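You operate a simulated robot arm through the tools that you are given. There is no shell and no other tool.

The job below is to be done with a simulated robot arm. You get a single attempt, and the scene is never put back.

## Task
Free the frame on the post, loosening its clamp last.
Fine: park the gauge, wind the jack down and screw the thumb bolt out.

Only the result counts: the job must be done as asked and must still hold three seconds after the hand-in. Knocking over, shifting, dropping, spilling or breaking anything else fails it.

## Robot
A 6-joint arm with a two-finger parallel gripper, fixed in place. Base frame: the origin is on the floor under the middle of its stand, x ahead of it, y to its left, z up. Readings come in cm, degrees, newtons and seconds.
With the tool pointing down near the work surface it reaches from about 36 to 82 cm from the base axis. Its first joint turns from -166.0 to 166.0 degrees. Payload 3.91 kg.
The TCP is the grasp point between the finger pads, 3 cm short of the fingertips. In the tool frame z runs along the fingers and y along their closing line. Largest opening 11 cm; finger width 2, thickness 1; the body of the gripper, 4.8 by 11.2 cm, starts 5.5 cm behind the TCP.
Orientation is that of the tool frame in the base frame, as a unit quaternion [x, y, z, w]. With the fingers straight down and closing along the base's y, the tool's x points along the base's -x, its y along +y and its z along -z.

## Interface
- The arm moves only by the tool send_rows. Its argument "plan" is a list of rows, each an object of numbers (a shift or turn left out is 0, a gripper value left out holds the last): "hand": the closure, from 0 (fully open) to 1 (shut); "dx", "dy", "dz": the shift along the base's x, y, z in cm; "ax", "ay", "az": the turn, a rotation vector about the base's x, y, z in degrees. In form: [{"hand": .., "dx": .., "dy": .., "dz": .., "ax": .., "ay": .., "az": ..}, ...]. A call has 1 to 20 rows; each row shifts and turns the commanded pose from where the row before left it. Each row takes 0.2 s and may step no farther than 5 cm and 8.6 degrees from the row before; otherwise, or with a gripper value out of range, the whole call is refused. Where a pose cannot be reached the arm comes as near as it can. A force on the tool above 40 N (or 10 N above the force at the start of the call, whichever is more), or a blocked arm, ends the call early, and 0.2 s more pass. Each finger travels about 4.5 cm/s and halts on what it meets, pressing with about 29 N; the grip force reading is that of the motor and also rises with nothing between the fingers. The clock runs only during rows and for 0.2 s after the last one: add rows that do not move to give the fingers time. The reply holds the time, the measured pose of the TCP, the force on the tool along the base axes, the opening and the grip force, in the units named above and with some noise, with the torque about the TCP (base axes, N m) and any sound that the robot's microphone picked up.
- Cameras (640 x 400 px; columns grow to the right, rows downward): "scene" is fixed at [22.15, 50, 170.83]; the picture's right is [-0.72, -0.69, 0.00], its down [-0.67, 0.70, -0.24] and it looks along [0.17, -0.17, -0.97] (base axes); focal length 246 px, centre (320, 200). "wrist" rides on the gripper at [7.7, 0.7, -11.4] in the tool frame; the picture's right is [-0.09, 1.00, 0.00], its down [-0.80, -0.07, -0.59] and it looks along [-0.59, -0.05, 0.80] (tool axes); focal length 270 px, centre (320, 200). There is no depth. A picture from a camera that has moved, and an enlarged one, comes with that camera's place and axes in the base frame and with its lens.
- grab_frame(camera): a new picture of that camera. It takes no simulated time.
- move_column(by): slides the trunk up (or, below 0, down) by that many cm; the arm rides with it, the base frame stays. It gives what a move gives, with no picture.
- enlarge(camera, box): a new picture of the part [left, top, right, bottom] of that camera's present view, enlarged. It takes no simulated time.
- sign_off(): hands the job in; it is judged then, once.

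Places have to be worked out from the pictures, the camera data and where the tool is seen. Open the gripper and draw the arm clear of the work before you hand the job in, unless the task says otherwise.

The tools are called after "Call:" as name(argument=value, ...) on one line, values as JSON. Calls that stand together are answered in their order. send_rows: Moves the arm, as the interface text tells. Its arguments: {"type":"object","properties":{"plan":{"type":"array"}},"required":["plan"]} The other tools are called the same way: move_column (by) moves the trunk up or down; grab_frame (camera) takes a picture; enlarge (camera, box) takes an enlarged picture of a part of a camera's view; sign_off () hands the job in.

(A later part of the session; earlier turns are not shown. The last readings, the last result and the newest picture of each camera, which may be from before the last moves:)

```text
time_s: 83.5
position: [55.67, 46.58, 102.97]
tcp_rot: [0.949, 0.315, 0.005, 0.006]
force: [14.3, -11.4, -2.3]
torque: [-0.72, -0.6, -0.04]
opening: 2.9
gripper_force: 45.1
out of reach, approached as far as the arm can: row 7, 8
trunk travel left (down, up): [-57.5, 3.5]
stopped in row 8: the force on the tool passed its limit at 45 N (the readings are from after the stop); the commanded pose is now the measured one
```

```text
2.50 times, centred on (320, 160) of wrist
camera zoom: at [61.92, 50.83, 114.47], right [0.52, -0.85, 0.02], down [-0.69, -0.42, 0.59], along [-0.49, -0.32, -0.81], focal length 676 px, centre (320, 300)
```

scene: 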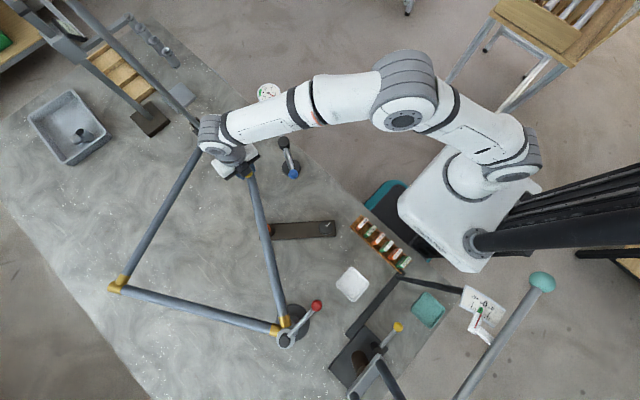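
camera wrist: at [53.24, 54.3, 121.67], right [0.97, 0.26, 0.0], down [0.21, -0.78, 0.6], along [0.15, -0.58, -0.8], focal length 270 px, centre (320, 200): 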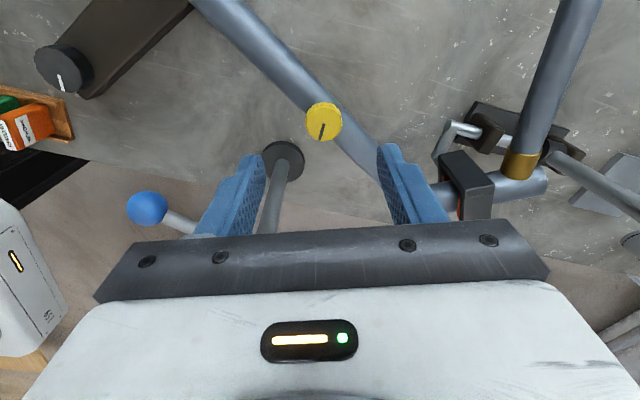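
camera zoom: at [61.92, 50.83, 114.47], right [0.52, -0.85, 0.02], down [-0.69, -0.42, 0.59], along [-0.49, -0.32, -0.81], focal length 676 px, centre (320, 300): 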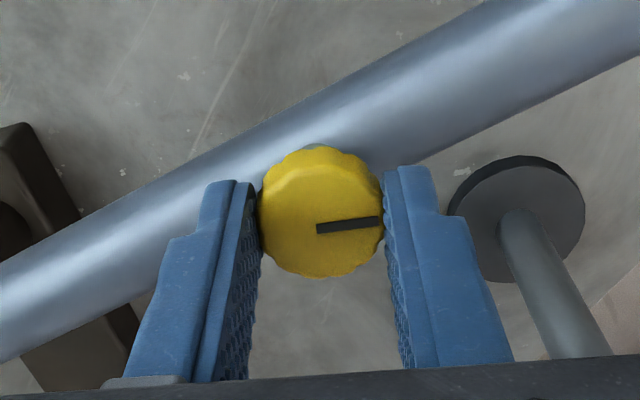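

The wrist reached its limit at about +217° after ~400° of total turning, and a bit of the silver boss now shows under the head. I'll release, rise and unwind the wrist while going to my earlier side viewpoint to compare heights.

Call:
send_rows(plan=[{"hand": 0.6}, {"hand": 0.5}, {"hand": 0.4}, {"dz": 1}, {"dz": 3, "az": -8.4}, {"dz": 3, "az": -8.4}, {"dz": 2, "az": -8.4}, {"az": -8.4}, {"az": -8.4}, {"az": -8.4}, {"az": -8.4}, {"az": -8.4}, {"az": -8.4}, {"az": -8.4}, {"az": -8.4}, {"az": -8.4}, {"az": -8.4}, {"az": -8.4}, {"az": -8.4}, {"az": -8.4}])

Call:
send_rows(plan=[{"az": -8.3, "dx": -2}, {"az": -8.3, "dx": -2}, {"az": -8.3, "dx": -2}, {"az": -8.3, "dx": -2}, {"az": -8.3, "dx": -2}, {"az": -8.3, "dx": -2}, {"az": -8.3, "dx": -1.5}, {"az": -8.3, "dx": -1.5}, {"az": -8.3}, {"az": -7.6, "dy": 1.5}, {"ay": -7.5, "dz": -1}, {"ay": -7.5, "dz": -1}, {"ay": -7.5, "dz": -1}, {"ay": -7.5, "dz": -1}, {}])

Call:
grab_frame(camera="wrist")

Call:
enlarge(camera="wrist", box=[230, 110, 410, 225])

```text
time_s: 87.8
position: [55.25, 46.98, 112.06]
tcp_rot: [-0.657, 0.754, 0.003, -0.008]
force: [-0.2, -0.2, 1.3]
torque: [0.0, 0.0, 0.0]
opening: 6.6
gripper_force: 0.1
trunk travel left (down, up): [-57.5, 3.5]
```

```text
time_s: 91.0
position: [40.2, 48.41, 107.8]
tcp_rot: [-0.002, 0.967, 0.008, 0.257]
force: [0.5, 0.3, 0.1]
torque: [0.0, -0.02, 0.02]
opening: 6.6
gripper_force: 0.1
trunk travel left (down, up): [-57.5, 3.5]
```

```text
taken
camera wrist: at [27.74, 49.01, 114.08], right [0.07, 1.0, 0.06], down [0.4, -0.08, 0.91], along [0.91, -0.04, -0.41], focal length 270 px, centre (320, 200)
```

wrist: 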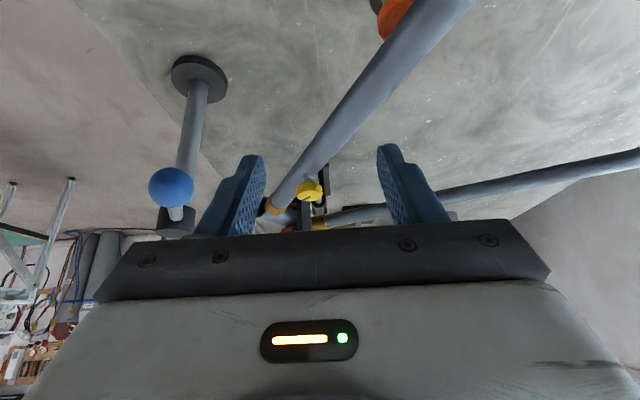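

```text
3.48 times, centred on (320, 168) of wrist
camera zoom: at [27.74, 49.01, 114.08], right [0.07, 1.0, 0.06], down [0.4, -0.08, 0.91], along [0.91, -0.04, -0.41], focal length 940 px, centre (320, 313)
```

zoom: 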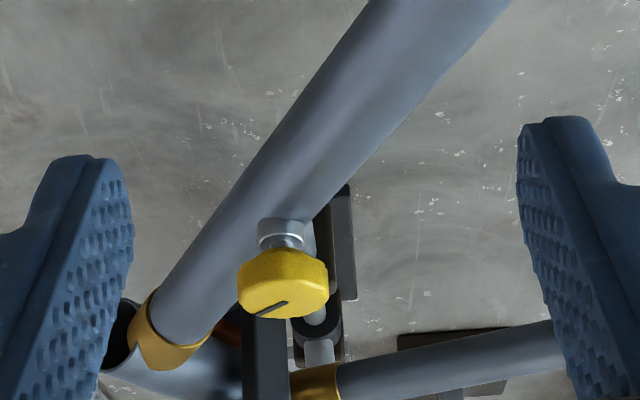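

The screw's shaft now shows between head and boss (about 0.4 cm gap), so it is coming out at roughly 0.35 cm per turn. I'll return above it, winding the wrist back to about −105° for another long stroke.

Call:
send_rows(plan=[{"ay": 7.5, "dz": 1.5}, {"ay": 7.5, "dz": 1.5}, {"ay": 7.5, "dz": 1.5}, {"ay": 7.5, "dx": 2, "az": -7.5}, {"dx": 3, "dy": -0.5, "az": -7.5}, {"dx": 3, "dy": -0.5, "az": -7.5}, {"dx": 3, "dy": -0.5, "az": -7.5}, {"dx": 3, "dy": -0.5, "az": -7.5}, {"dx": 1.5, "az": -7.5}, {"az": -7.5}, {"az": -7.5}, {"az": -7.5}, {"az": -7.5}, {"az": -7.5}, {"az": -7.5}, {"az": -7.5}, {"az": -7.5}, {}])

Call:
grab_frame(camera="wrist")

Call:
enlarge(camera="wrist", box=[220, 60, 420, 220])

```text
refused: row 4 steps farther than a row can; nothing moved
```

```text
taken
camera wrist: at [27.74, 49.01, 114.08], right [0.07, 1.0, 0.06], down [0.4, -0.08, 0.91], along [0.91, -0.04, -0.41], focal length 270 px, centre (320, 200)
```

wrist: 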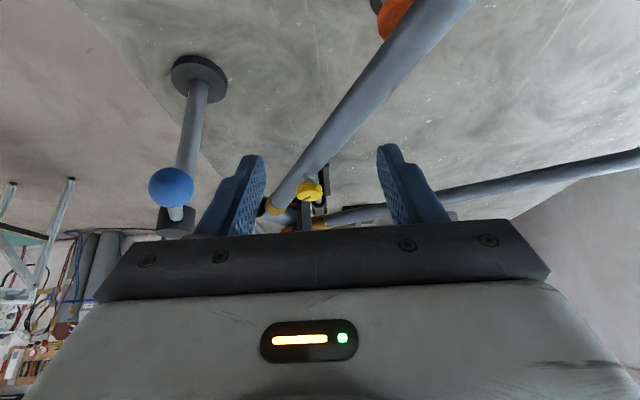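

```text
2.50 times, centred on (320, 140) of wrist
camera zoom: at [27.74, 49.01, 114.08], right [0.07, 1.0, 0.06], down [0.4, -0.08, 0.91], along [0.91, -0.04, -0.41], focal length 676 px, centre (320, 350)
```

zoom: 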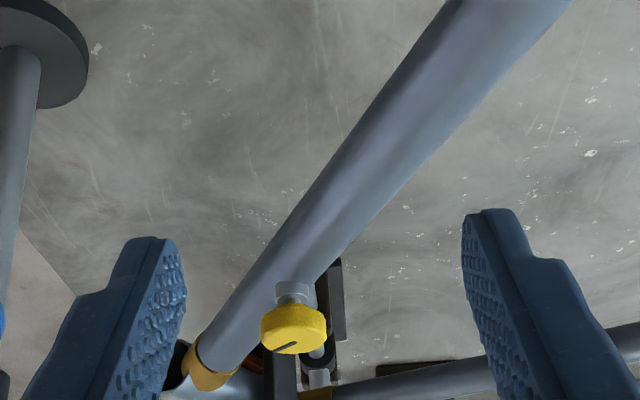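

The plan was refused because one row combined two turns that exceeded the limit. I'll separate the tilt and yaw rows and send it again.

Call:
send_rows(plan=[{"ay": 7.5, "dz": 1.5}, {"ay": 7.5, "dz": 1.5}, {"ay": 7.5, "dz": 1.5}, {"ay": 7.5, "dx": 2}, {"dx": 3, "dy": -0.5, "az": -7.5}, {"dx": 3, "dy": -0.5, "az": -7.5}, {"dx": 3, "dy": -0.5, "az": -7.5}, {"dx": 3, "dy": -0.4, "az": -7.5}, {"dx": 1.5, "az": -7.5}, {"az": -7.5}, {"az": -7.5}, {"az": -7.5}, {"az": -7.5}, {"az": -7.5}, {"az": -7.5}, {"az": -7.5}, {"az": -7.5}, {"az": -7.5}, {}])

Call:
grab_frame(camera="wrist")

Call:
enlarge(camera="wrist", box=[220, 60, 420, 220])

```text
time_s: 95.0
position: [55.73, 46.46, 112.61]
tcp_rot: [0.793, 0.609, 0.007, 0.004]
force: [-0.2, -0.4, -0.1]
torque: [-0.03, 0.0, 0.04]
opening: 6.6
gripper_force: 0.0
trunk travel left (down, up): [-57.5, 3.5]
```

```text
taken
camera wrist: at [58.08, 53.82, 124.08], right [0.94, -0.34, 0.01], down [-0.28, -0.76, 0.59], along [-0.19, -0.56, -0.81], focal length 270 px, centre (320, 200)
```

wrist: 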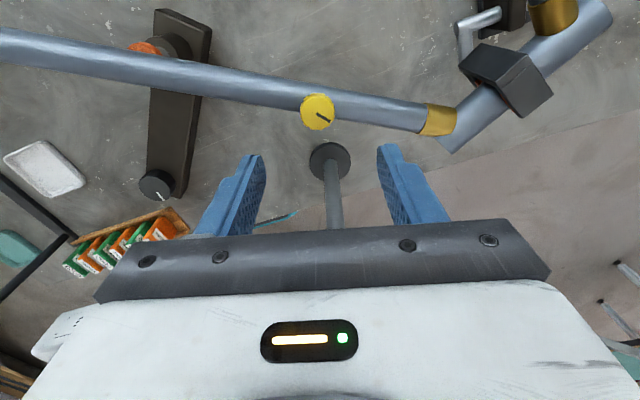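

```text
2.50 times, centred on (320, 140) of wrist
camera zoom: at [58.08, 53.82, 124.08], right [0.94, -0.34, 0.01], down [-0.28, -0.76, 0.59], along [-0.19, -0.56, -0.81], focal length 676 px, centre (320, 350)
```

zoom: 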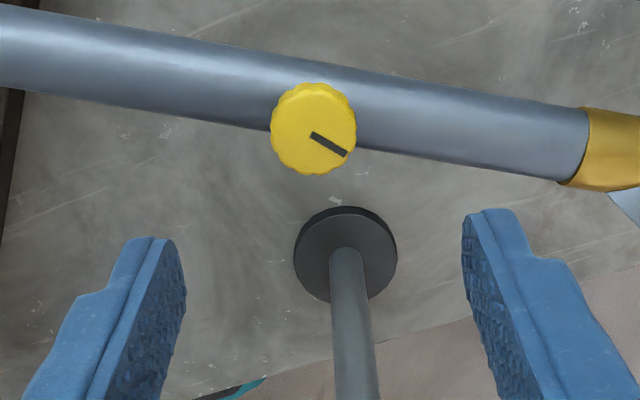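

At −105° the head is nearly centred. I'll descend to grip height (about 0.4 cm higher than before) and check the centring.

Call:
send_rows(plan=[{"dx": -0.1, "dy": 0.03, "dz": -3}, {"dz": -3}, {"dz": -2}, {"dz": -1.0}, {"dz": -0.5}, {}])

Call:
enlarge(camera="wrist", box=[220, 80, 420, 240])

```text
time_s: 96.3
position: [55.6, 46.46, 103.14]
tcp_rot: [0.792, 0.61, 0.007, 0.003]
force: [-0.5, 0.0, -0.3]
torque: [0.01, 0.03, 0.01]
opening: 6.6
gripper_force: 0.0
trunk travel left (down, up): [-57.5, 3.5]
```

```text
2.50 times, centred on (320, 160) of wrist
camera zoom: at [58.03, 53.81, 114.64], right [0.94, -0.34, 0.01], down [-0.28, -0.76, 0.59], along [-0.19, -0.56, -0.81], focal length 676 px, centre (320, 300)
```

zoom: 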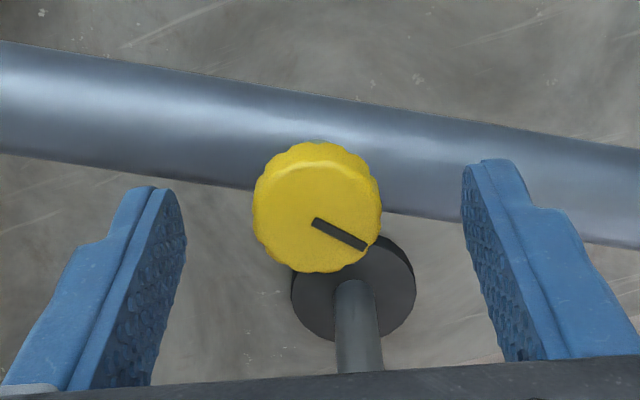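

Centred within about a millimetre. I'll grip and run a long counter-clockwise stroke, following upward slightly.

Call:
send_rows(plan=[{"dx": -0.1, "dy": 0.04, "hand": 0.6}, {"hand": 0.75}, {"hand": 0.8}, {"hand": 0.8}, {"hand": 0.8}, {"az": 5}, {"az": 7, "dz": 0.007}, {"az": 7, "dz": 0.007}, {"az": 7, "dz": 0.007}, {"az": 7, "dz": 0.007}, {"az": 7, "dz": 0.007}, {"az": 7, "dz": 0.007}, {"az": 7, "dz": 0.007}, {"az": 7, "dz": 0.007}, {"az": 7, "dz": 0.007}, {"az": 7, "dz": 0.007}, {"az": 7, "dz": 0.007}, {"az": 7, "dz": 0.007}, {"az": 7, "dz": 0.007}, {}])

Call:
send_rows(plan=[{"az": 7, "dz": 0.007}, {"az": 7, "dz": 0.007}, {"az": 7, "dz": 0.007}, {"az": 7, "dz": 0.007}, {"az": 7, "dz": 0.007}, {"az": 7, "dz": 0.007}, {"az": 7, "dz": 0.007}, {"az": 7, "dz": 0.007}, {"az": 7, "dz": 0.007}, {"az": 7, "dz": 0.007}, {"az": 7, "dz": 0.007}, {"az": 7, "dz": 0.007}, {"az": 7, "dz": 0.007}, {"az": 7, "dz": 0.007}, {"az": 7, "dz": 0.007}, {"az": 7, "dz": 0.007}, {}])

Call:
enlarge(camera="wrist", box=[220, 80, 420, 240])

```text
time_s: 100.5
position: [55.69, 46.45, 103.13]
tcp_rot: [0.077, 0.997, 0.008, -0.003]
force: [12.2, -3.1, 5.7]
torque: [-0.09, -0.26, 0.0]
opening: 2.85
gripper_force: 44.3
trunk travel left (down, up): [-57.5, 3.5]
```

```text
time_s: 104.2
position: [55.71, 46.53, 103.23]
tcp_rot: [0.784, -0.621, -0.002, 0.006]
force: [9.5, -1.2, -2.2]
torque: [0.18, -0.23, -0.39]
opening: 2.83
gripper_force: 44.6
trunk travel left (down, up): [-57.5, 3.5]
```

```text
2.50 times, centred on (320, 160) of wrist
camera zoom: at [56.81, 39.17, 114.77], right [-0.99, -0.14, 0.01], down [-0.11, 0.8, 0.59], along [-0.09, 0.58, -0.81], focal length 676 px, centre (320, 300)
```

zoom: 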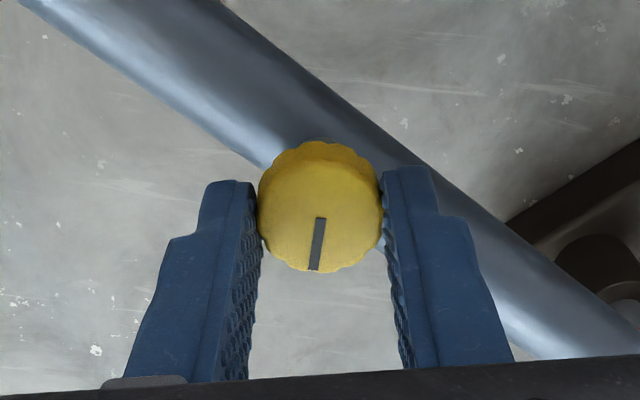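

The marker has slipped about 68° relative to the gripper and there's a −0.39 N·m torque, which suggests the bolt reached its outer stop after ~1.5 turns. I'll turn a bit more to confirm.

Call:
send_rows(plan=[{"az": 7}, {"az": 7}, {"az": 7}, {"az": 7}, {}])

Call:
enlarge(camera="wrist", box=[220, 80, 420, 240])

```text
time_s: 105.3
position: [55.67, 46.58, 103.19]
tcp_rot: [0.911, -0.413, 0.0, 0.008]
force: [6.9, 2.8, -0.2]
torque: [0.25, -0.05, -0.33]
opening: 2.83
gripper_force: 45.0
trunk travel left (down, up): [-57.5, 3.5]
```

```text
2.50 times, centred on (320, 160) of wrist
camera zoom: at [60.17, 40.63, 114.79], right [-0.81, -0.59, 0.01], down [-0.47, 0.66, 0.59], along [-0.36, 0.47, -0.81], focal length 676 px, centre (320, 300)
```

zoom: 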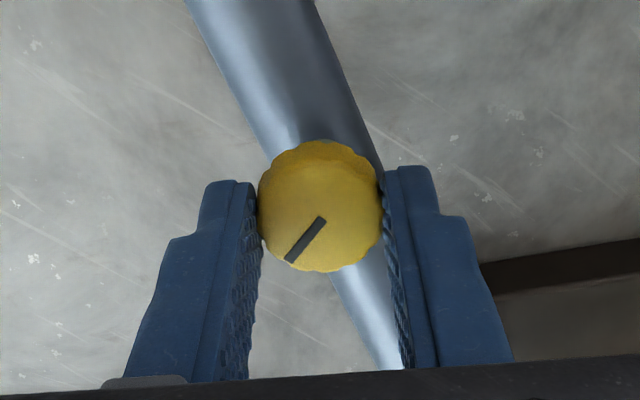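

Confirmed: the bolt no longer turns and is fully screwed out at its stop. I'll release it, rise clear, and move over toward the red-ball lever.

Call:
send_rows(plan=[{"hand": 0.6}, {"hand": 0.5}, {"hand": 0.4}, {"dz": 1}, {"dz": 4}, {"dz": 5}, {"dz": 4, "dx": -2}, {"dx": -4, "dy": 1, "az": -5}, {"dx": -4, "dy": 1, "az": -5}, {"dx": -4, "dy": 1, "az": -5}, {"dx": -4, "dy": 1, "az": -5}, {"dx": -4, "dy": 1, "az": -5}, {"dx": -4, "dy": 1, "az": -5}, {"dx": -4, "dy": 1, "az": -5}, {"dx": -4, "dy": 1, "az": -5}, {"dx": -4, "dy": 1}, {"dx": -2.6, "dy": 1}, {}])

Call:
grab_frame(camera="wrist")

Call:
grab_frame(camera="scene")

Call:
enlarge(camera="scene", box=[195, 95, 355, 195])

```text
time_s: 109.2
position: [14.84, 56.74, 117.32]
tcp_rot: [0.714, -0.7, -0.003, 0.007]
force: [0.2, 1.0, 0.1]
torque: [0.02, 0.01, 0.02]
opening: 6.58
gripper_force: 0.1
trunk travel left (down, up): [-57.5, 3.5]
```

```text
taken
camera wrist: at [14.28, 49.23, 128.86], right [-1.0, 0.07, 0.01], down [0.06, 0.81, 0.59], along [0.03, 0.59, -0.81], focal length 270 px, centre (320, 200)
```

wrist: 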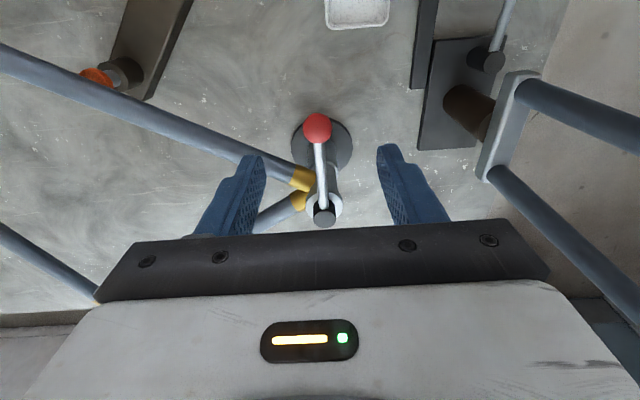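

```text
taken
```

scene: 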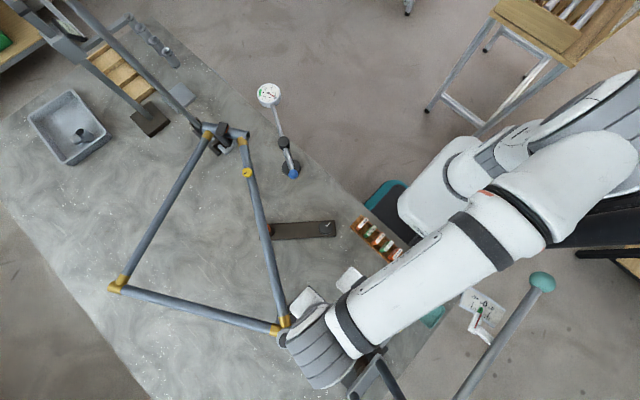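

```text
4.00 times, centred on (275, 145) of scene
camera zoom: at [22.15, 50.0, 170.83], right [-0.72, -0.69, 0.0], down [-0.67, 0.7, -0.24], along [0.17, -0.17, -0.97], focal length 984 px, centre (500, 420)
```

zoom: 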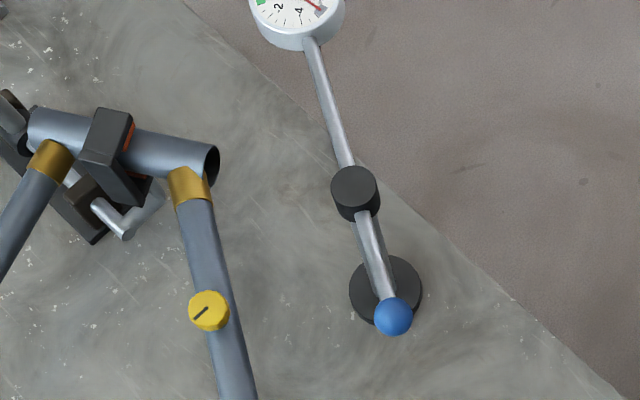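

The gauge and bolt look right in the scene view. Wrist sightings put the red ball near (14.85, 58.3, 105.4). I'll move over it and partway down to refine that.

Call:
send_rows(plan=[{"dy": 1.5, "dz": -2}, {"dz": -2}, {"dz": -1.3}, {}])

Call:
grab_frame(camera="wrist")

Call:
enlarge(camera="wrist", box=[220, 80, 420, 240])

```text
time_s: 110.2
position: [14.96, 58.17, 112.0]
tcp_rot: [0.714, -0.7, -0.003, 0.007]
force: [0.6, 0.2, -0.2]
torque: [0.02, 0.03, -0.03]
opening: 6.62
gripper_force: 0.1
trunk travel left (down, up): [-57.5, 3.5]
```

```text
taken
camera wrist: at [14.37, 50.64, 123.55], right [-1.0, 0.07, 0.01], down [0.06, 0.81, 0.59], along [0.03, 0.59, -0.81], focal length 270 px, centre (320, 200)
```

wrist: 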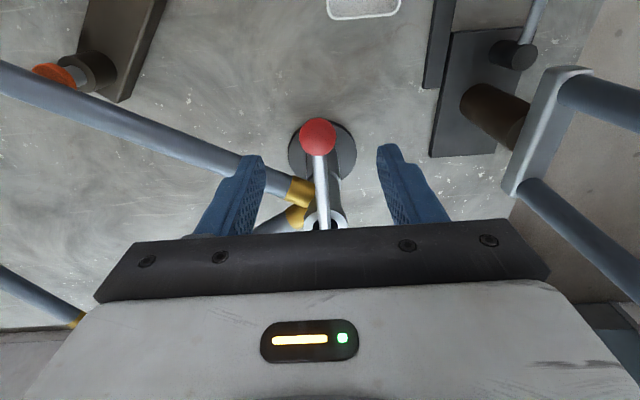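

```text
2.50 times, centred on (320, 160) of wrist
camera zoom: at [14.37, 50.64, 123.55], right [-1.0, 0.07, 0.01], down [0.06, 0.81, 0.59], along [0.03, 0.59, -0.81], focal length 676 px, centre (320, 300)
```

zoom: 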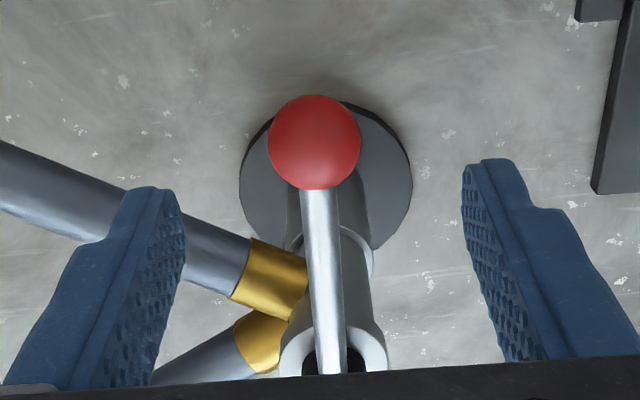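

The ball refines to about (15.1, 58.5, 104.9). I'll descend to straddle it with the tips about 2.5 cm below its centre line, well above the tubes.

Call:
send_rows(plan=[{"dx": 0.15, "dy": 0.3, "dz": -2}, {"dz": -2}, {"dz": -1.5}, {"dz": -1.0}, {"hand": 0.55}, {"hand": 0.6}, {}])

Call:
grab_frame(camera="wrist")

Call:
enlarge(camera="scene", box=[240, 270, 400, 370])

```text
time_s: 111.8
position: [15.13, 58.41, 105.52]
tcp_rot: [0.714, -0.7, -0.002, 0.008]
force: [-0.3, 0.2, 0.2]
torque: [0.02, 0.01, 0.0]
opening: 4.38
gripper_force: 0.1
trunk travel left (down, up): [-57.5, 3.5]
```

```text
taken
camera wrist: at [14.6, 50.87, 117.02], right [-1.0, 0.07, 0.01], down [0.06, 0.81, 0.59], along [0.03, 0.59, -0.81], focal length 270 px, centre (320, 200)
```

wrist: 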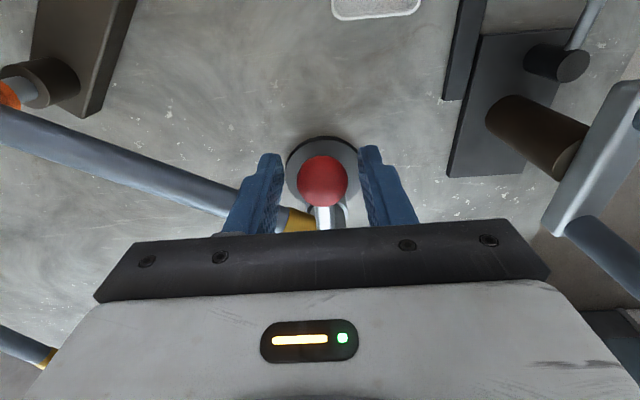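

```text
4.00 times, centred on (320, 320) of scene
camera zoom: at [22.15, 50.0, 170.83], right [-0.72, -0.69, 0.0], down [-0.67, 0.7, -0.24], along [0.17, -0.17, -0.97], focal length 984 px, centre (320, -280)
```

zoom: 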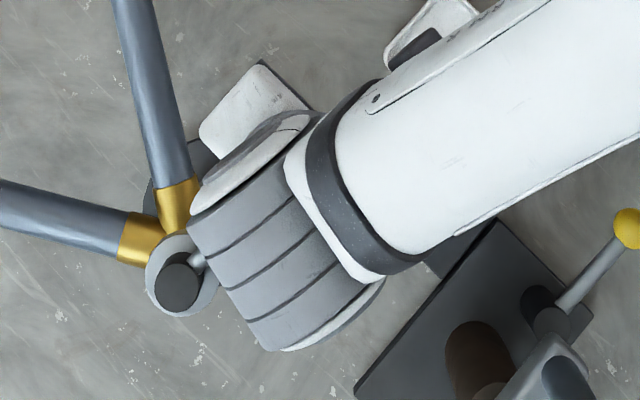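

The ball sits centred between the fingers. I'll push it gently counter-clockwise (toward +x) about the hub near (15, 70), watching the force.

Call:
send_rows(plan=[{"dx": 0.4}, {"dx": 0.4}, {"dx": 0.6, "dy": 0.02, "az": 3}, {"dx": 0.6, "dy": 0.05, "az": 3}, {"dx": 0.6, "dy": 0.08, "az": 3}, {}])

Call:
grab_frame(camera="wrist")

```text
time_s: 113.0
position: [16.78, 58.55, 105.45]
tcp_rot: [0.764, -0.645, -0.004, 0.009]
force: [-32.3, 1.0, 0.8]
torque: [0.41, 0.39, -0.13]
opening: 5.93
gripper_force: 15.6
trunk travel left (down, up): [-57.5, 3.5]
stopped in row 6: the force on the tool passed its limit at 42 N (the readings are from after the stop); the commanded pose is now the measured one
```

```text
taken
camera wrist: at [17.37, 51.14, 117.03], right [-1.0, -0.08, 0.02], down [-0.06, 0.81, 0.59], along [-0.06, 0.59, -0.81], focal length 270 px, centre (320, 200)
```

wrist: 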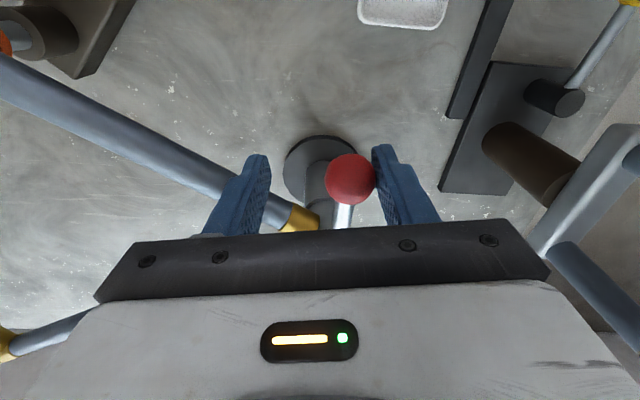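

The lever is blocked in +x (42 N with no movement), so that's the tightening side. I'll recentre and push the other way, clockwise toward −x.

Call:
send_rows(plan=[{"dx": -0.8, "az": -4.5}, {"dx": -0.8, "az": -4.5, "hand": 0.6}, {"dx": -0.4}, {}])

Call:
grab_frame(camera="wrist")

```text
time_s: 114.0
position: [15.48, 58.5, 105.5]
tcp_rot: [0.711, -0.703, -0.006, 0.008]
force: [-0.2, -0.1, 0.0]
torque: [-0.03, -0.03, -0.02]
opening: 4.41
gripper_force: 0.1
trunk travel left (down, up): [-57.5, 3.5]
```

```text
taken
camera wrist: at [14.84, 51.04, 117.02], right [-1.0, 0.08, 0.02], down [0.07, 0.8, 0.59], along [0.03, 0.59, -0.81], focal length 270 px, centre (320, 200)
```

wrist: 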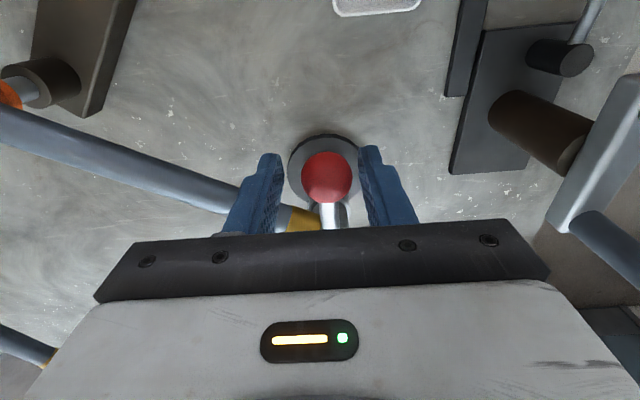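

Recentred with no force. Now I'll push toward −x, taking up the slack first and then following the arc.

Call:
send_rows(plan=[{"dx": -0.5}, {"dx": -0.5}, {"dx": -0.6, "dy": 0.02, "az": -3}, {"dx": -0.6, "dy": 0.05, "az": -3}, {"dx": -0.6, "dy": 0.08, "az": -3}, {"dx": -0.6, "dy": 0.11, "az": -3}, {}])

Call:
grab_frame(camera="wrist")

```text
time_s: 115.6
position: [11.78, 58.69, 105.44]
tcp_rot: [-0.633, 0.774, 0.004, -0.008]
force: [1.6, -0.6, -0.4]
torque: [-0.04, -0.02, -0.01]
opening: 4.46
gripper_force: 0.5
trunk travel left (down, up): [-57.5, 3.5]
```

```text
taken
camera wrist: at [9.8, 51.57, 117.03], right [-0.96, 0.28, 0.02], down [0.24, 0.77, 0.59], along [0.15, 0.57, -0.81], focal length 270 px, centre (320, 200)
```

wrist: 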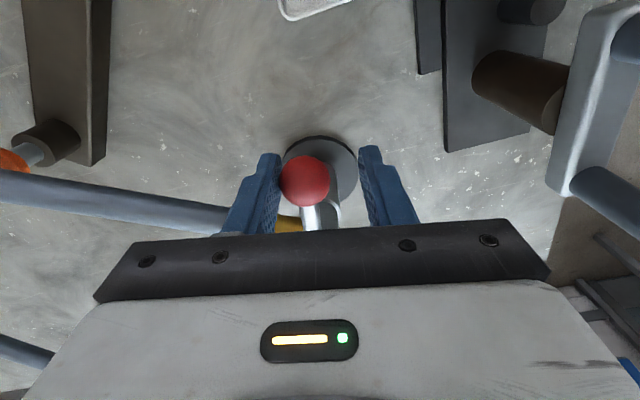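

The lever swings clockwise with very little force, so that's the loosening direction. I'll continue round the arc in small steps until a stop or a clearly open position.

Call:
send_rows(plan=[{"dx": -0.78, "dy": 0.19, "az": -4}, {"dx": -0.76, "dy": 0.25, "az": -4}, {"dx": -0.74, "dy": 0.3, "az": -4}, {"dx": -0.72, "dy": 0.35, "az": -4}, {"dx": -0.69, "dy": 0.4, "az": -4}, {"dx": -0.66, "dy": 0.45, "az": -4}, {}])

Call:
grab_frame(camera="wrist")

Call:
grab_frame(camera="scene")

```text
time_s: 117.2
position: [7.57, 60.78, 105.5]
tcp_rot: [-0.459, 0.888, 0.007, -0.006]
force: [0.7, -0.7, -0.2]
torque: [-0.03, -0.03, -0.04]
opening: 4.44
gripper_force: 0.3
trunk travel left (down, up): [-57.5, 3.5]
```

```text
taken
camera wrist: at [2.62, 54.92, 117.01], right [-0.76, 0.65, 0.02], down [0.53, 0.61, 0.59], along [0.37, 0.46, -0.81], focal length 270 px, centre (320, 200)
```

wrist: 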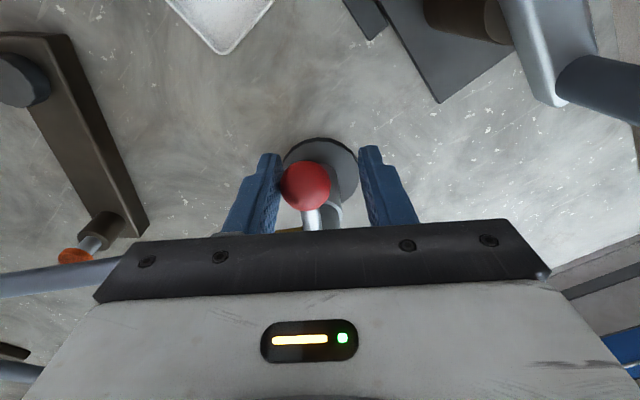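

```text
taken
```

scene: 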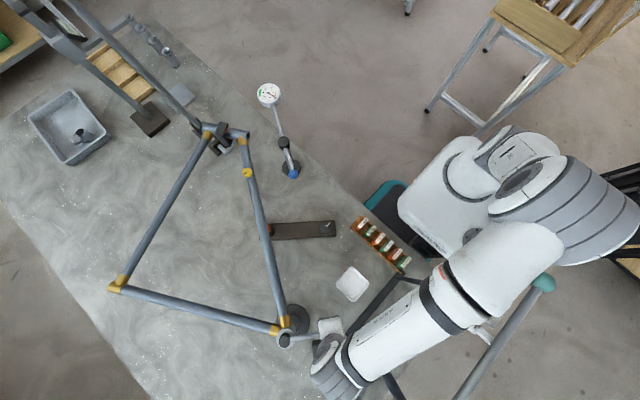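

The lever has turned roughly 38° with hardly any force. Before going further, I want to check how close the forearm is to the teal-balled lever and the neighbouring fixture.

Call:
enlarge(camera="scene", box=[420, 200, 640, 340])

Call:
enlarge(camera="scene", box=[240, 280, 400, 400])

```text
2.86 times, centred on (530, 270) of scene
camera zoom: at [22.15, 50.0, 170.83], right [-0.72, -0.69, 0.0], down [-0.67, 0.7, -0.24], along [0.17, -0.17, -0.97], focal length 703 px, centre (-280, 0)
```

zoom: 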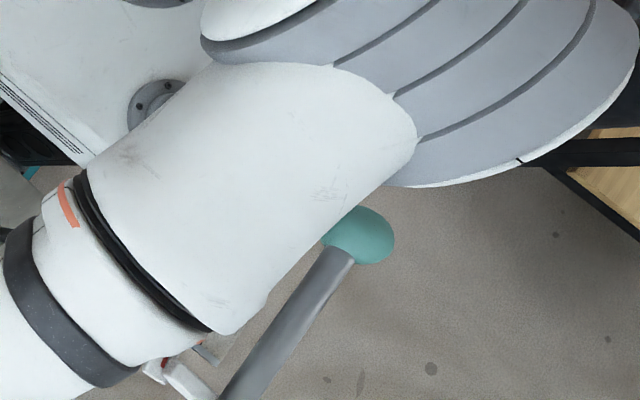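

```text
3.33 times, centred on (320, 340) of scene
camera zoom: at [22.15, 50.0, 170.83], right [-0.72, -0.69, 0.0], down [-0.67, 0.7, -0.24], along [0.17, -0.17, -0.97], focal length 820 px, centre (320, -267)
```

zoom: 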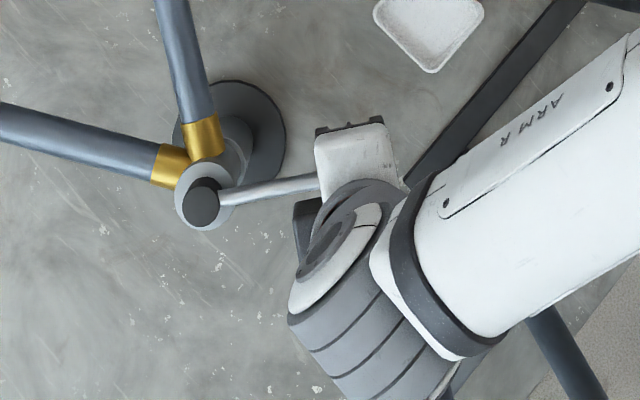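

The forearm is well above the teal lever, and the neighbouring crank top (~z 104 near (−6, 67)) clears the gripper. I'll continue the clockwise swing in small steps toward its stop.

Call:
send_rows(plan=[{"dx": -0.61, "dy": 0.51, "az": -4}, {"dx": -0.575, "dy": 0.555, "az": -4}, {"dx": -0.535, "dy": 0.595, "az": -4}, {"dx": -0.49, "dy": 0.63, "az": -4}, {"dx": -0.447, "dy": 0.663, "az": -4}, {"dx": -0.4, "dy": 0.69, "az": -4}, {}])

Call:
grab_frame(camera="wrist")

Call:
grab_frame(camera="scene")

```text
time_s: 118.8
position: [4.57, 64.48, 105.56]
tcp_rot: [-0.264, 0.964, 0.008, -0.004]
force: [0.9, -1.0, -0.1]
torque: [-0.01, 0.01, -0.02]
opening: 4.44
gripper_force: 0.6
trunk travel left (down, up): [-57.5, 3.5]
```

```text
taken
camera wrist: at [-2.48, 61.11, 117.02], right [-0.43, 0.9, 0.02], down [0.73, 0.34, 0.59], along [0.53, 0.27, -0.81], focal length 270 px, centre (320, 200)
```

wrist: 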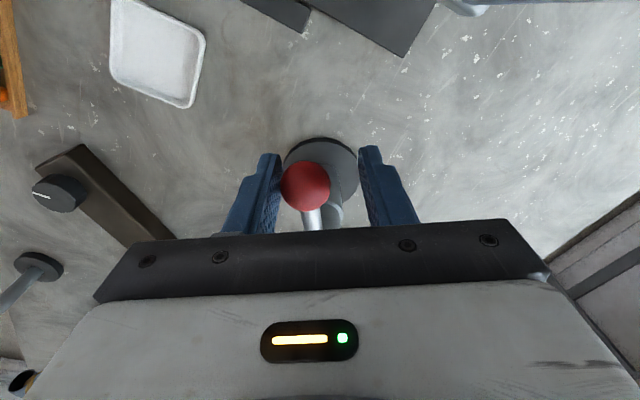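

```text
taken
```

scene: 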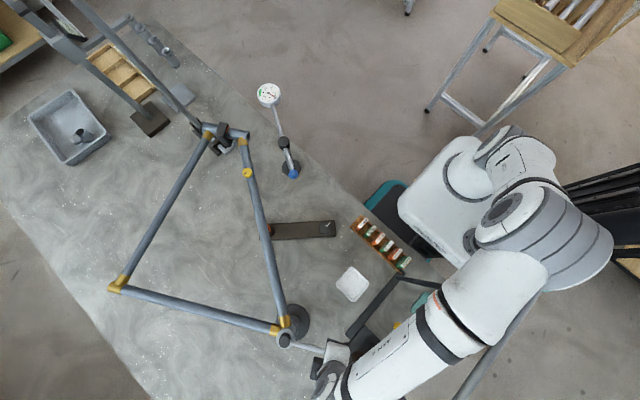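

Still moving freely at about 62°, and the frame hasn't shifted. I'll go on toward 90°.

Call:
send_rows(plan=[{"dx": -0.35, "dy": 0.72, "az": -4}, {"dx": -0.3, "dy": 0.74, "az": -4}, {"dx": -0.247, "dy": 0.76, "az": -4}, {"dx": -0.19, "dy": 0.776, "az": -4}, {"dx": -0.14, "dy": 0.788, "az": -4}, {"dx": -0.084, "dy": 0.796, "az": -4}, {"dx": -0.03, "dy": 0.8, "az": -4}, {}])

Call:
grab_frame(camera="wrist")

Call:
enlarge(camera="scene", box=[240, 280, 400, 400])

```text
time_s: 120.0
position: [3.44, 67.14, 105.56]
tcp_rot: [-0.109, 0.994, 0.004, -0.001]
force: [7.4, -38.9, 9.2]
torque: [4.91, 1.78, 3.9]
opening: 4.4
gripper_force: 0.1
trunk travel left (down, up): [-57.5, 3.5]
stopped in row 6: the force on the tool passed its limit at 60 N (the readings are from after the stop); the commanded pose is now the measured one
```

```text
taken
camera wrist: at [-4.33, 66.19, 117.05], right [-0.13, 0.99, 0.01], down [0.8, 0.1, 0.59], along [0.59, 0.08, -0.81], focal length 270 px, centre (320, 200)
```

wrist: 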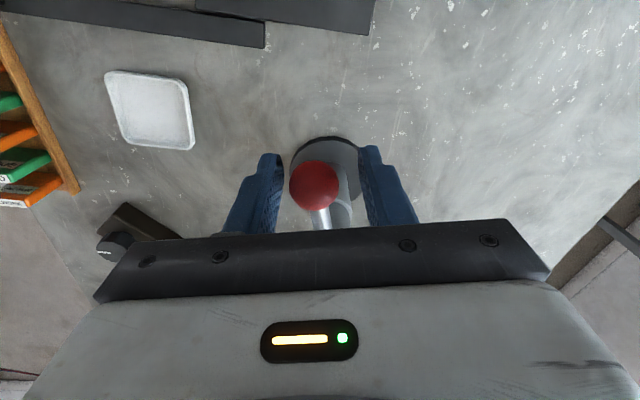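

```text
3.33 times, centred on (320, 340) of scene
camera zoom: at [22.15, 50.0, 170.83], right [-0.72, -0.69, 0.0], down [-0.67, 0.7, -0.24], along [0.17, -0.17, -0.97], focal length 820 px, centre (320, -267)
```

zoom: 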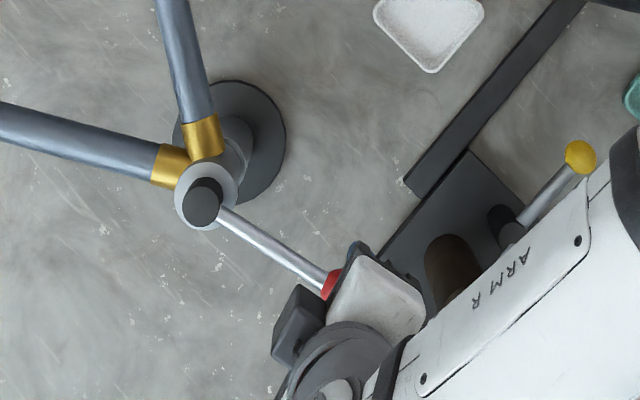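

The stop's torque pattern points to a contact at the camera housing (around (−6, 67, 117)) with the neighbouring fixture's tube rather than at the lever. I'll back straight off and then check that nothing there was disturbed.

Call:
send_rows(plan=[{"dx": 0.1, "dy": -0.7, "az": 4}, {"dx": 0.2, "dy": -0.7, "az": 4}, {}])

Call:
grab_frame(camera="scene")

Call:
enlarge(camera="scene", box=[300, 290, 460, 400])

Call:
grab_frame(camera="wrist")

```text
time_s: 120.8
position: [3.69, 66.25, 105.22]
tcp_rot: [-0.175, 0.984, 0.001, -0.002]
force: [0.6, -0.9, 0.1]
torque: [-0.03, 0.0, 0.01]
opening: 4.41
gripper_force: 0.0
trunk travel left (down, up): [-57.5, 3.5]
```

```text
taken
```

scene: 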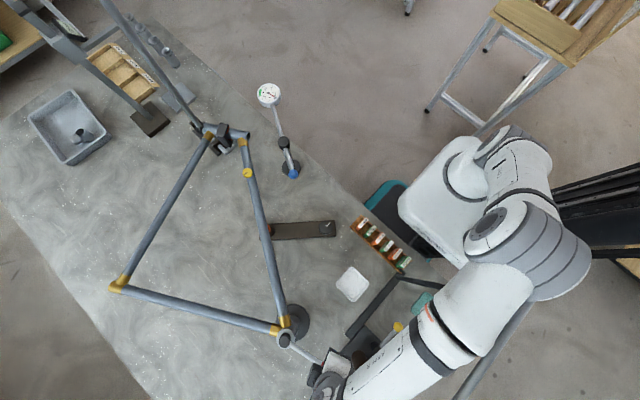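

```text
3.64 times, centred on (380, 345) of scene
camera zoom: at [22.15, 50.0, 170.83], right [-0.72, -0.69, 0.0], down [-0.67, 0.7, -0.24], along [0.17, -0.17, -0.97], focal length 894 px, centre (102, -327)
```

zoom: 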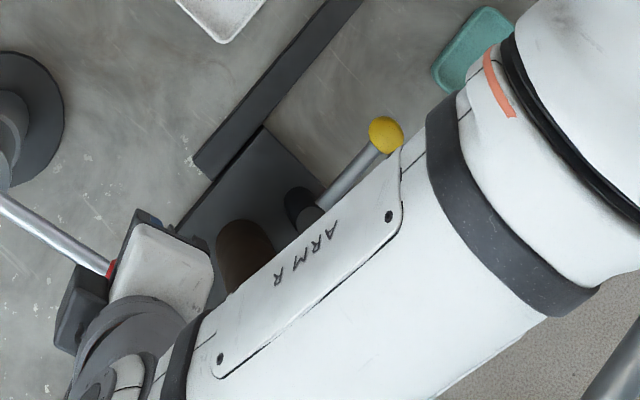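

```text
taken
camera wrist: at [-3.89, 64.39, 116.65], right [-0.26, 0.97, 0.0], down [0.78, 0.21, 0.59], along [0.57, 0.16, -0.81], focal length 270 px, centre (320, 200)
```

wrist: 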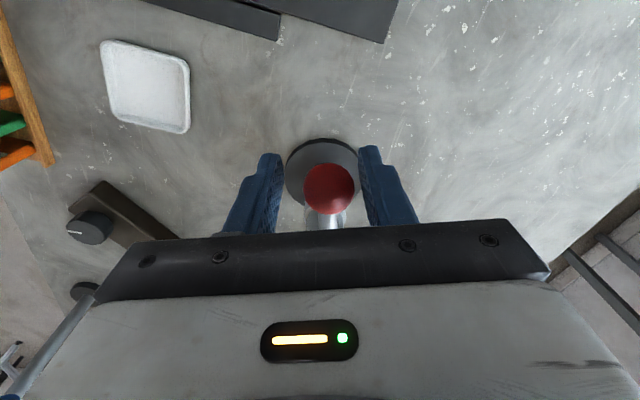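

In the new scene view, the long bar at the top-left seems to have changed angle. I'll zoom in there to understand what moved before doing anything else.

Call:
enlarge(camera="scene", box=[20, 0, 212, 120])

Call:
enlarge(camera="scene", box=[160, 90, 320, 190])

Call:
enlarge(camera="scene", box=[0, 0, 240, 150])

```text
3.33 times, centred on (116, 60) of scene
camera zoom: at [22.15, 50.0, 170.83], right [-0.72, -0.69, 0.0], down [-0.67, 0.7, -0.24], along [0.17, -0.17, -0.97], focal length 820 px, centre (1000, 667)
```

zoom: 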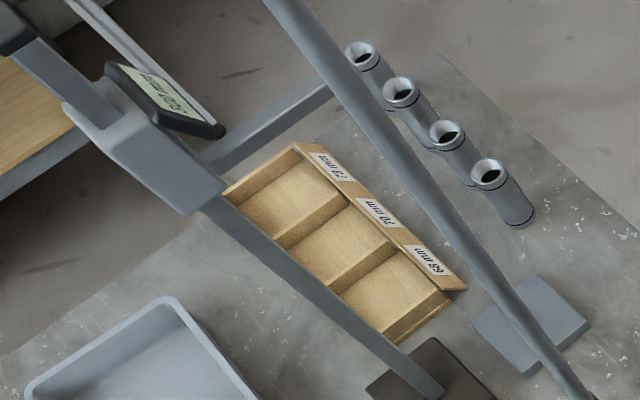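

```text
4.00 times, centred on (240, 140) of scene
camera zoom: at [22.15, 50.0, 170.83], right [-0.72, -0.69, 0.0], down [-0.67, 0.7, -0.24], along [0.17, -0.17, -0.97], focal length 984 px, centre (640, 440)
```

zoom: 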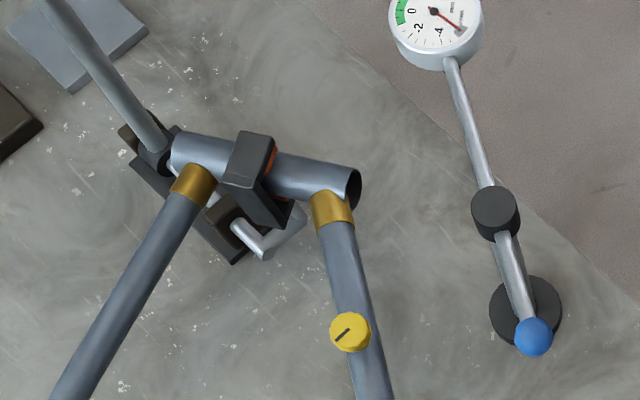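

```text
2.67 times, centred on (120, 75) of scene
camera zoom: at [22.15, 50.0, 170.83], right [-0.72, -0.69, 0.0], down [-0.67, 0.7, -0.24], along [0.17, -0.17, -0.97], focal length 656 px, centre (853, 533)
```

zoom: 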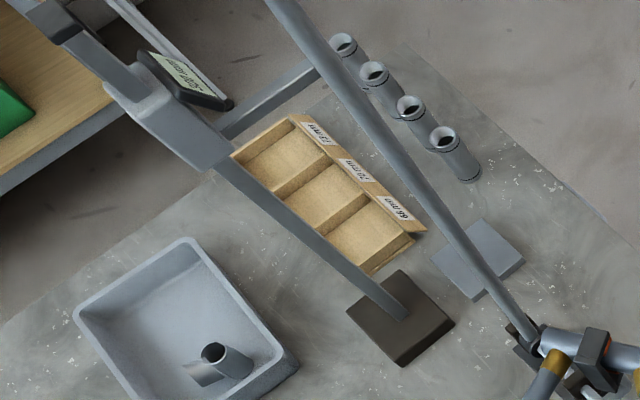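

That long bar is a nearly vertical lever at the head jaw. It shifted as the clamp came open, between about 62° and 75°, which suggests the frame has been released. I'll lift out, keeping the camera away from the upright tube next to it, and then inspect everything.

Call:
send_rows(plan=[{"dx": 0.4}, {"dx": 0.4, "hand": 0.5}, {"dz": 2}, {"dz": 3}, {"dz": 4}, {"dz": 4}, {"dx": 3, "dy": -3}, {"dx": 4, "dy": -3}, {"dx": 4, "dy": -3}, {}])

Call:
grab_frame(camera="scene")

Call:
enlarge(camera="scene", box=[240, 280, 432, 400])

Call:
enlarge(camera="scene", box=[420, 260, 580, 400])

Call:
grab_frame(camera="wrist")

```text
time_s: 123.0
position: [15.43, 57.33, 118.25]
tcp_rot: [-0.176, 0.984, 0.001, -0.002]
force: [0.7, 0.7, -0.5]
torque: [0.05, 0.0, 0.02]
opening: 5.48
gripper_force: 0.1
trunk travel left (down, up): [-57.5, 3.5]
```

```text
taken
```

scene: 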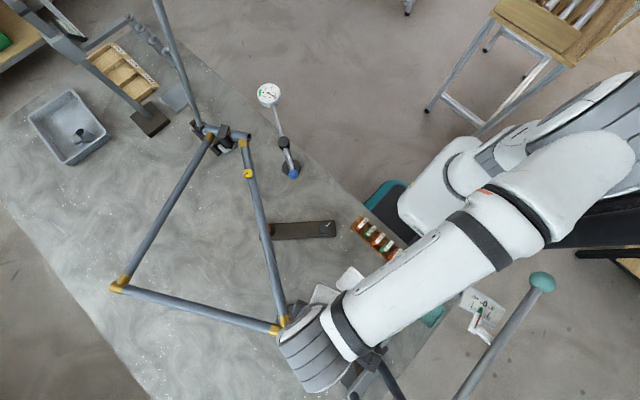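

```text
3.33 times, centred on (336, 340) of scene
camera zoom: at [22.15, 50.0, 170.83], right [-0.72, -0.69, 0.0], down [-0.67, 0.7, -0.24], along [0.17, -0.17, -0.97], focal length 820 px, centre (267, -267)
```

zoom: 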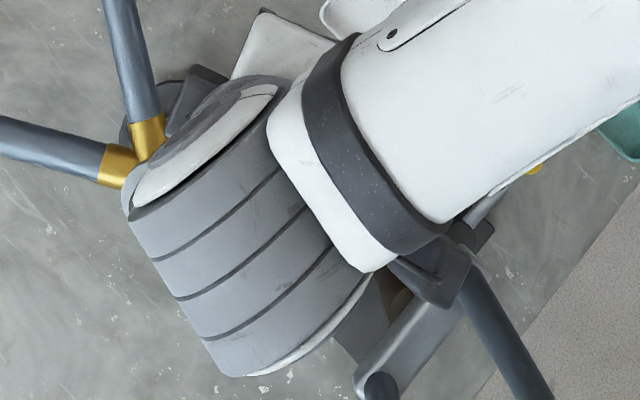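

```text
2.86 times, centred on (500, 330) of scene
camera zoom: at [22.15, 50.0, 170.83], right [-0.72, -0.69, 0.0], down [-0.67, 0.7, -0.24], along [0.17, -0.17, -0.97], focal length 703 px, centre (-194, -171)
```

zoom: 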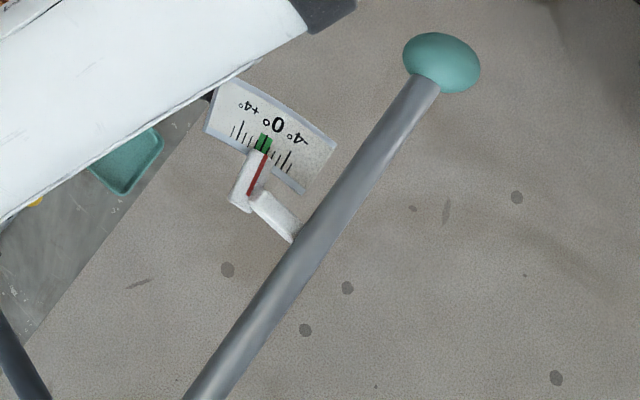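

```text
taken
camera wrist: at [7.94, 55.44, 129.67], right [-0.26, 0.97, 0.0], down [0.78, 0.21, 0.59], along [0.57, 0.16, -0.81], focal length 270 px, centre (320, 200)
```

wrist: 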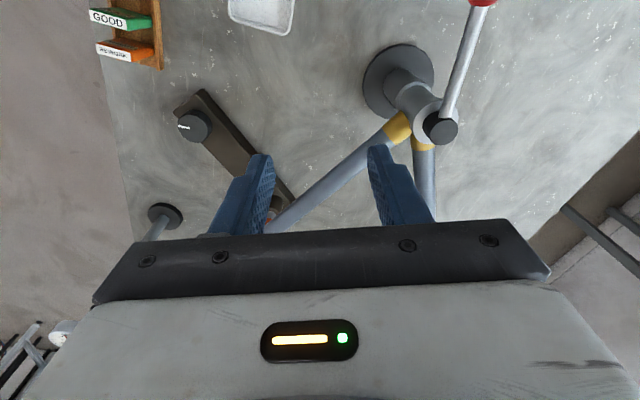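

The tilt scale and the neighbouring fixture are unchanged, but the tall lever at the head is still slowly swinging. I'll hold still for a moment to see where it's heading.

Call:
send_rows(plan=[{}, {}, {}, {}])

Call:
grab_frame(camera="scene")

Call:
enlarge(camera="scene", box=[100, 0, 340, 200])

```text
time_s: 124.0
position: [15.55, 57.4, 118.14]
tcp_rot: [-0.175, 0.985, 0.002, -0.002]
force: [0.4, -0.3, -0.4]
torque: [0.01, -0.01, 0.02]
opening: 5.48
gripper_force: 0.0
trunk travel left (down, up): [-57.5, 3.5]
```

```text
taken
```

scene: 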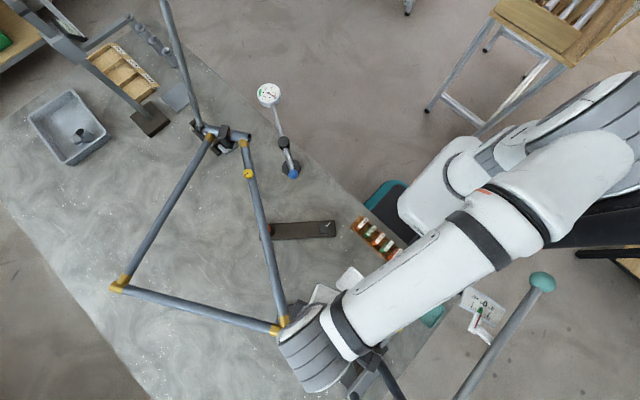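

```text
2.00 times, centred on (220, 100) of scene
camera zoom: at [22.15, 50.0, 170.83], right [-0.72, -0.69, 0.0], down [-0.67, 0.7, -0.24], along [0.17, -0.17, -0.97], focal length 492 px, centre (520, 400)
```

zoom: 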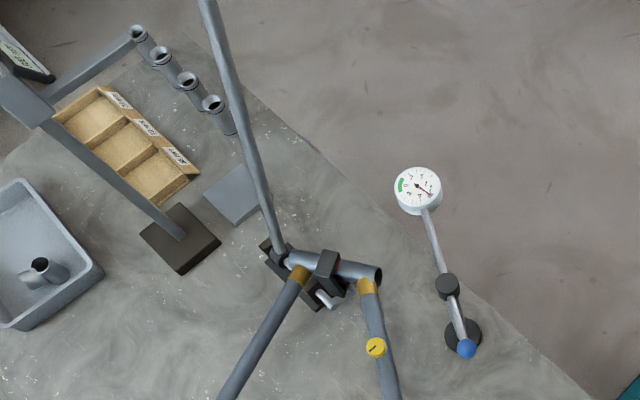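

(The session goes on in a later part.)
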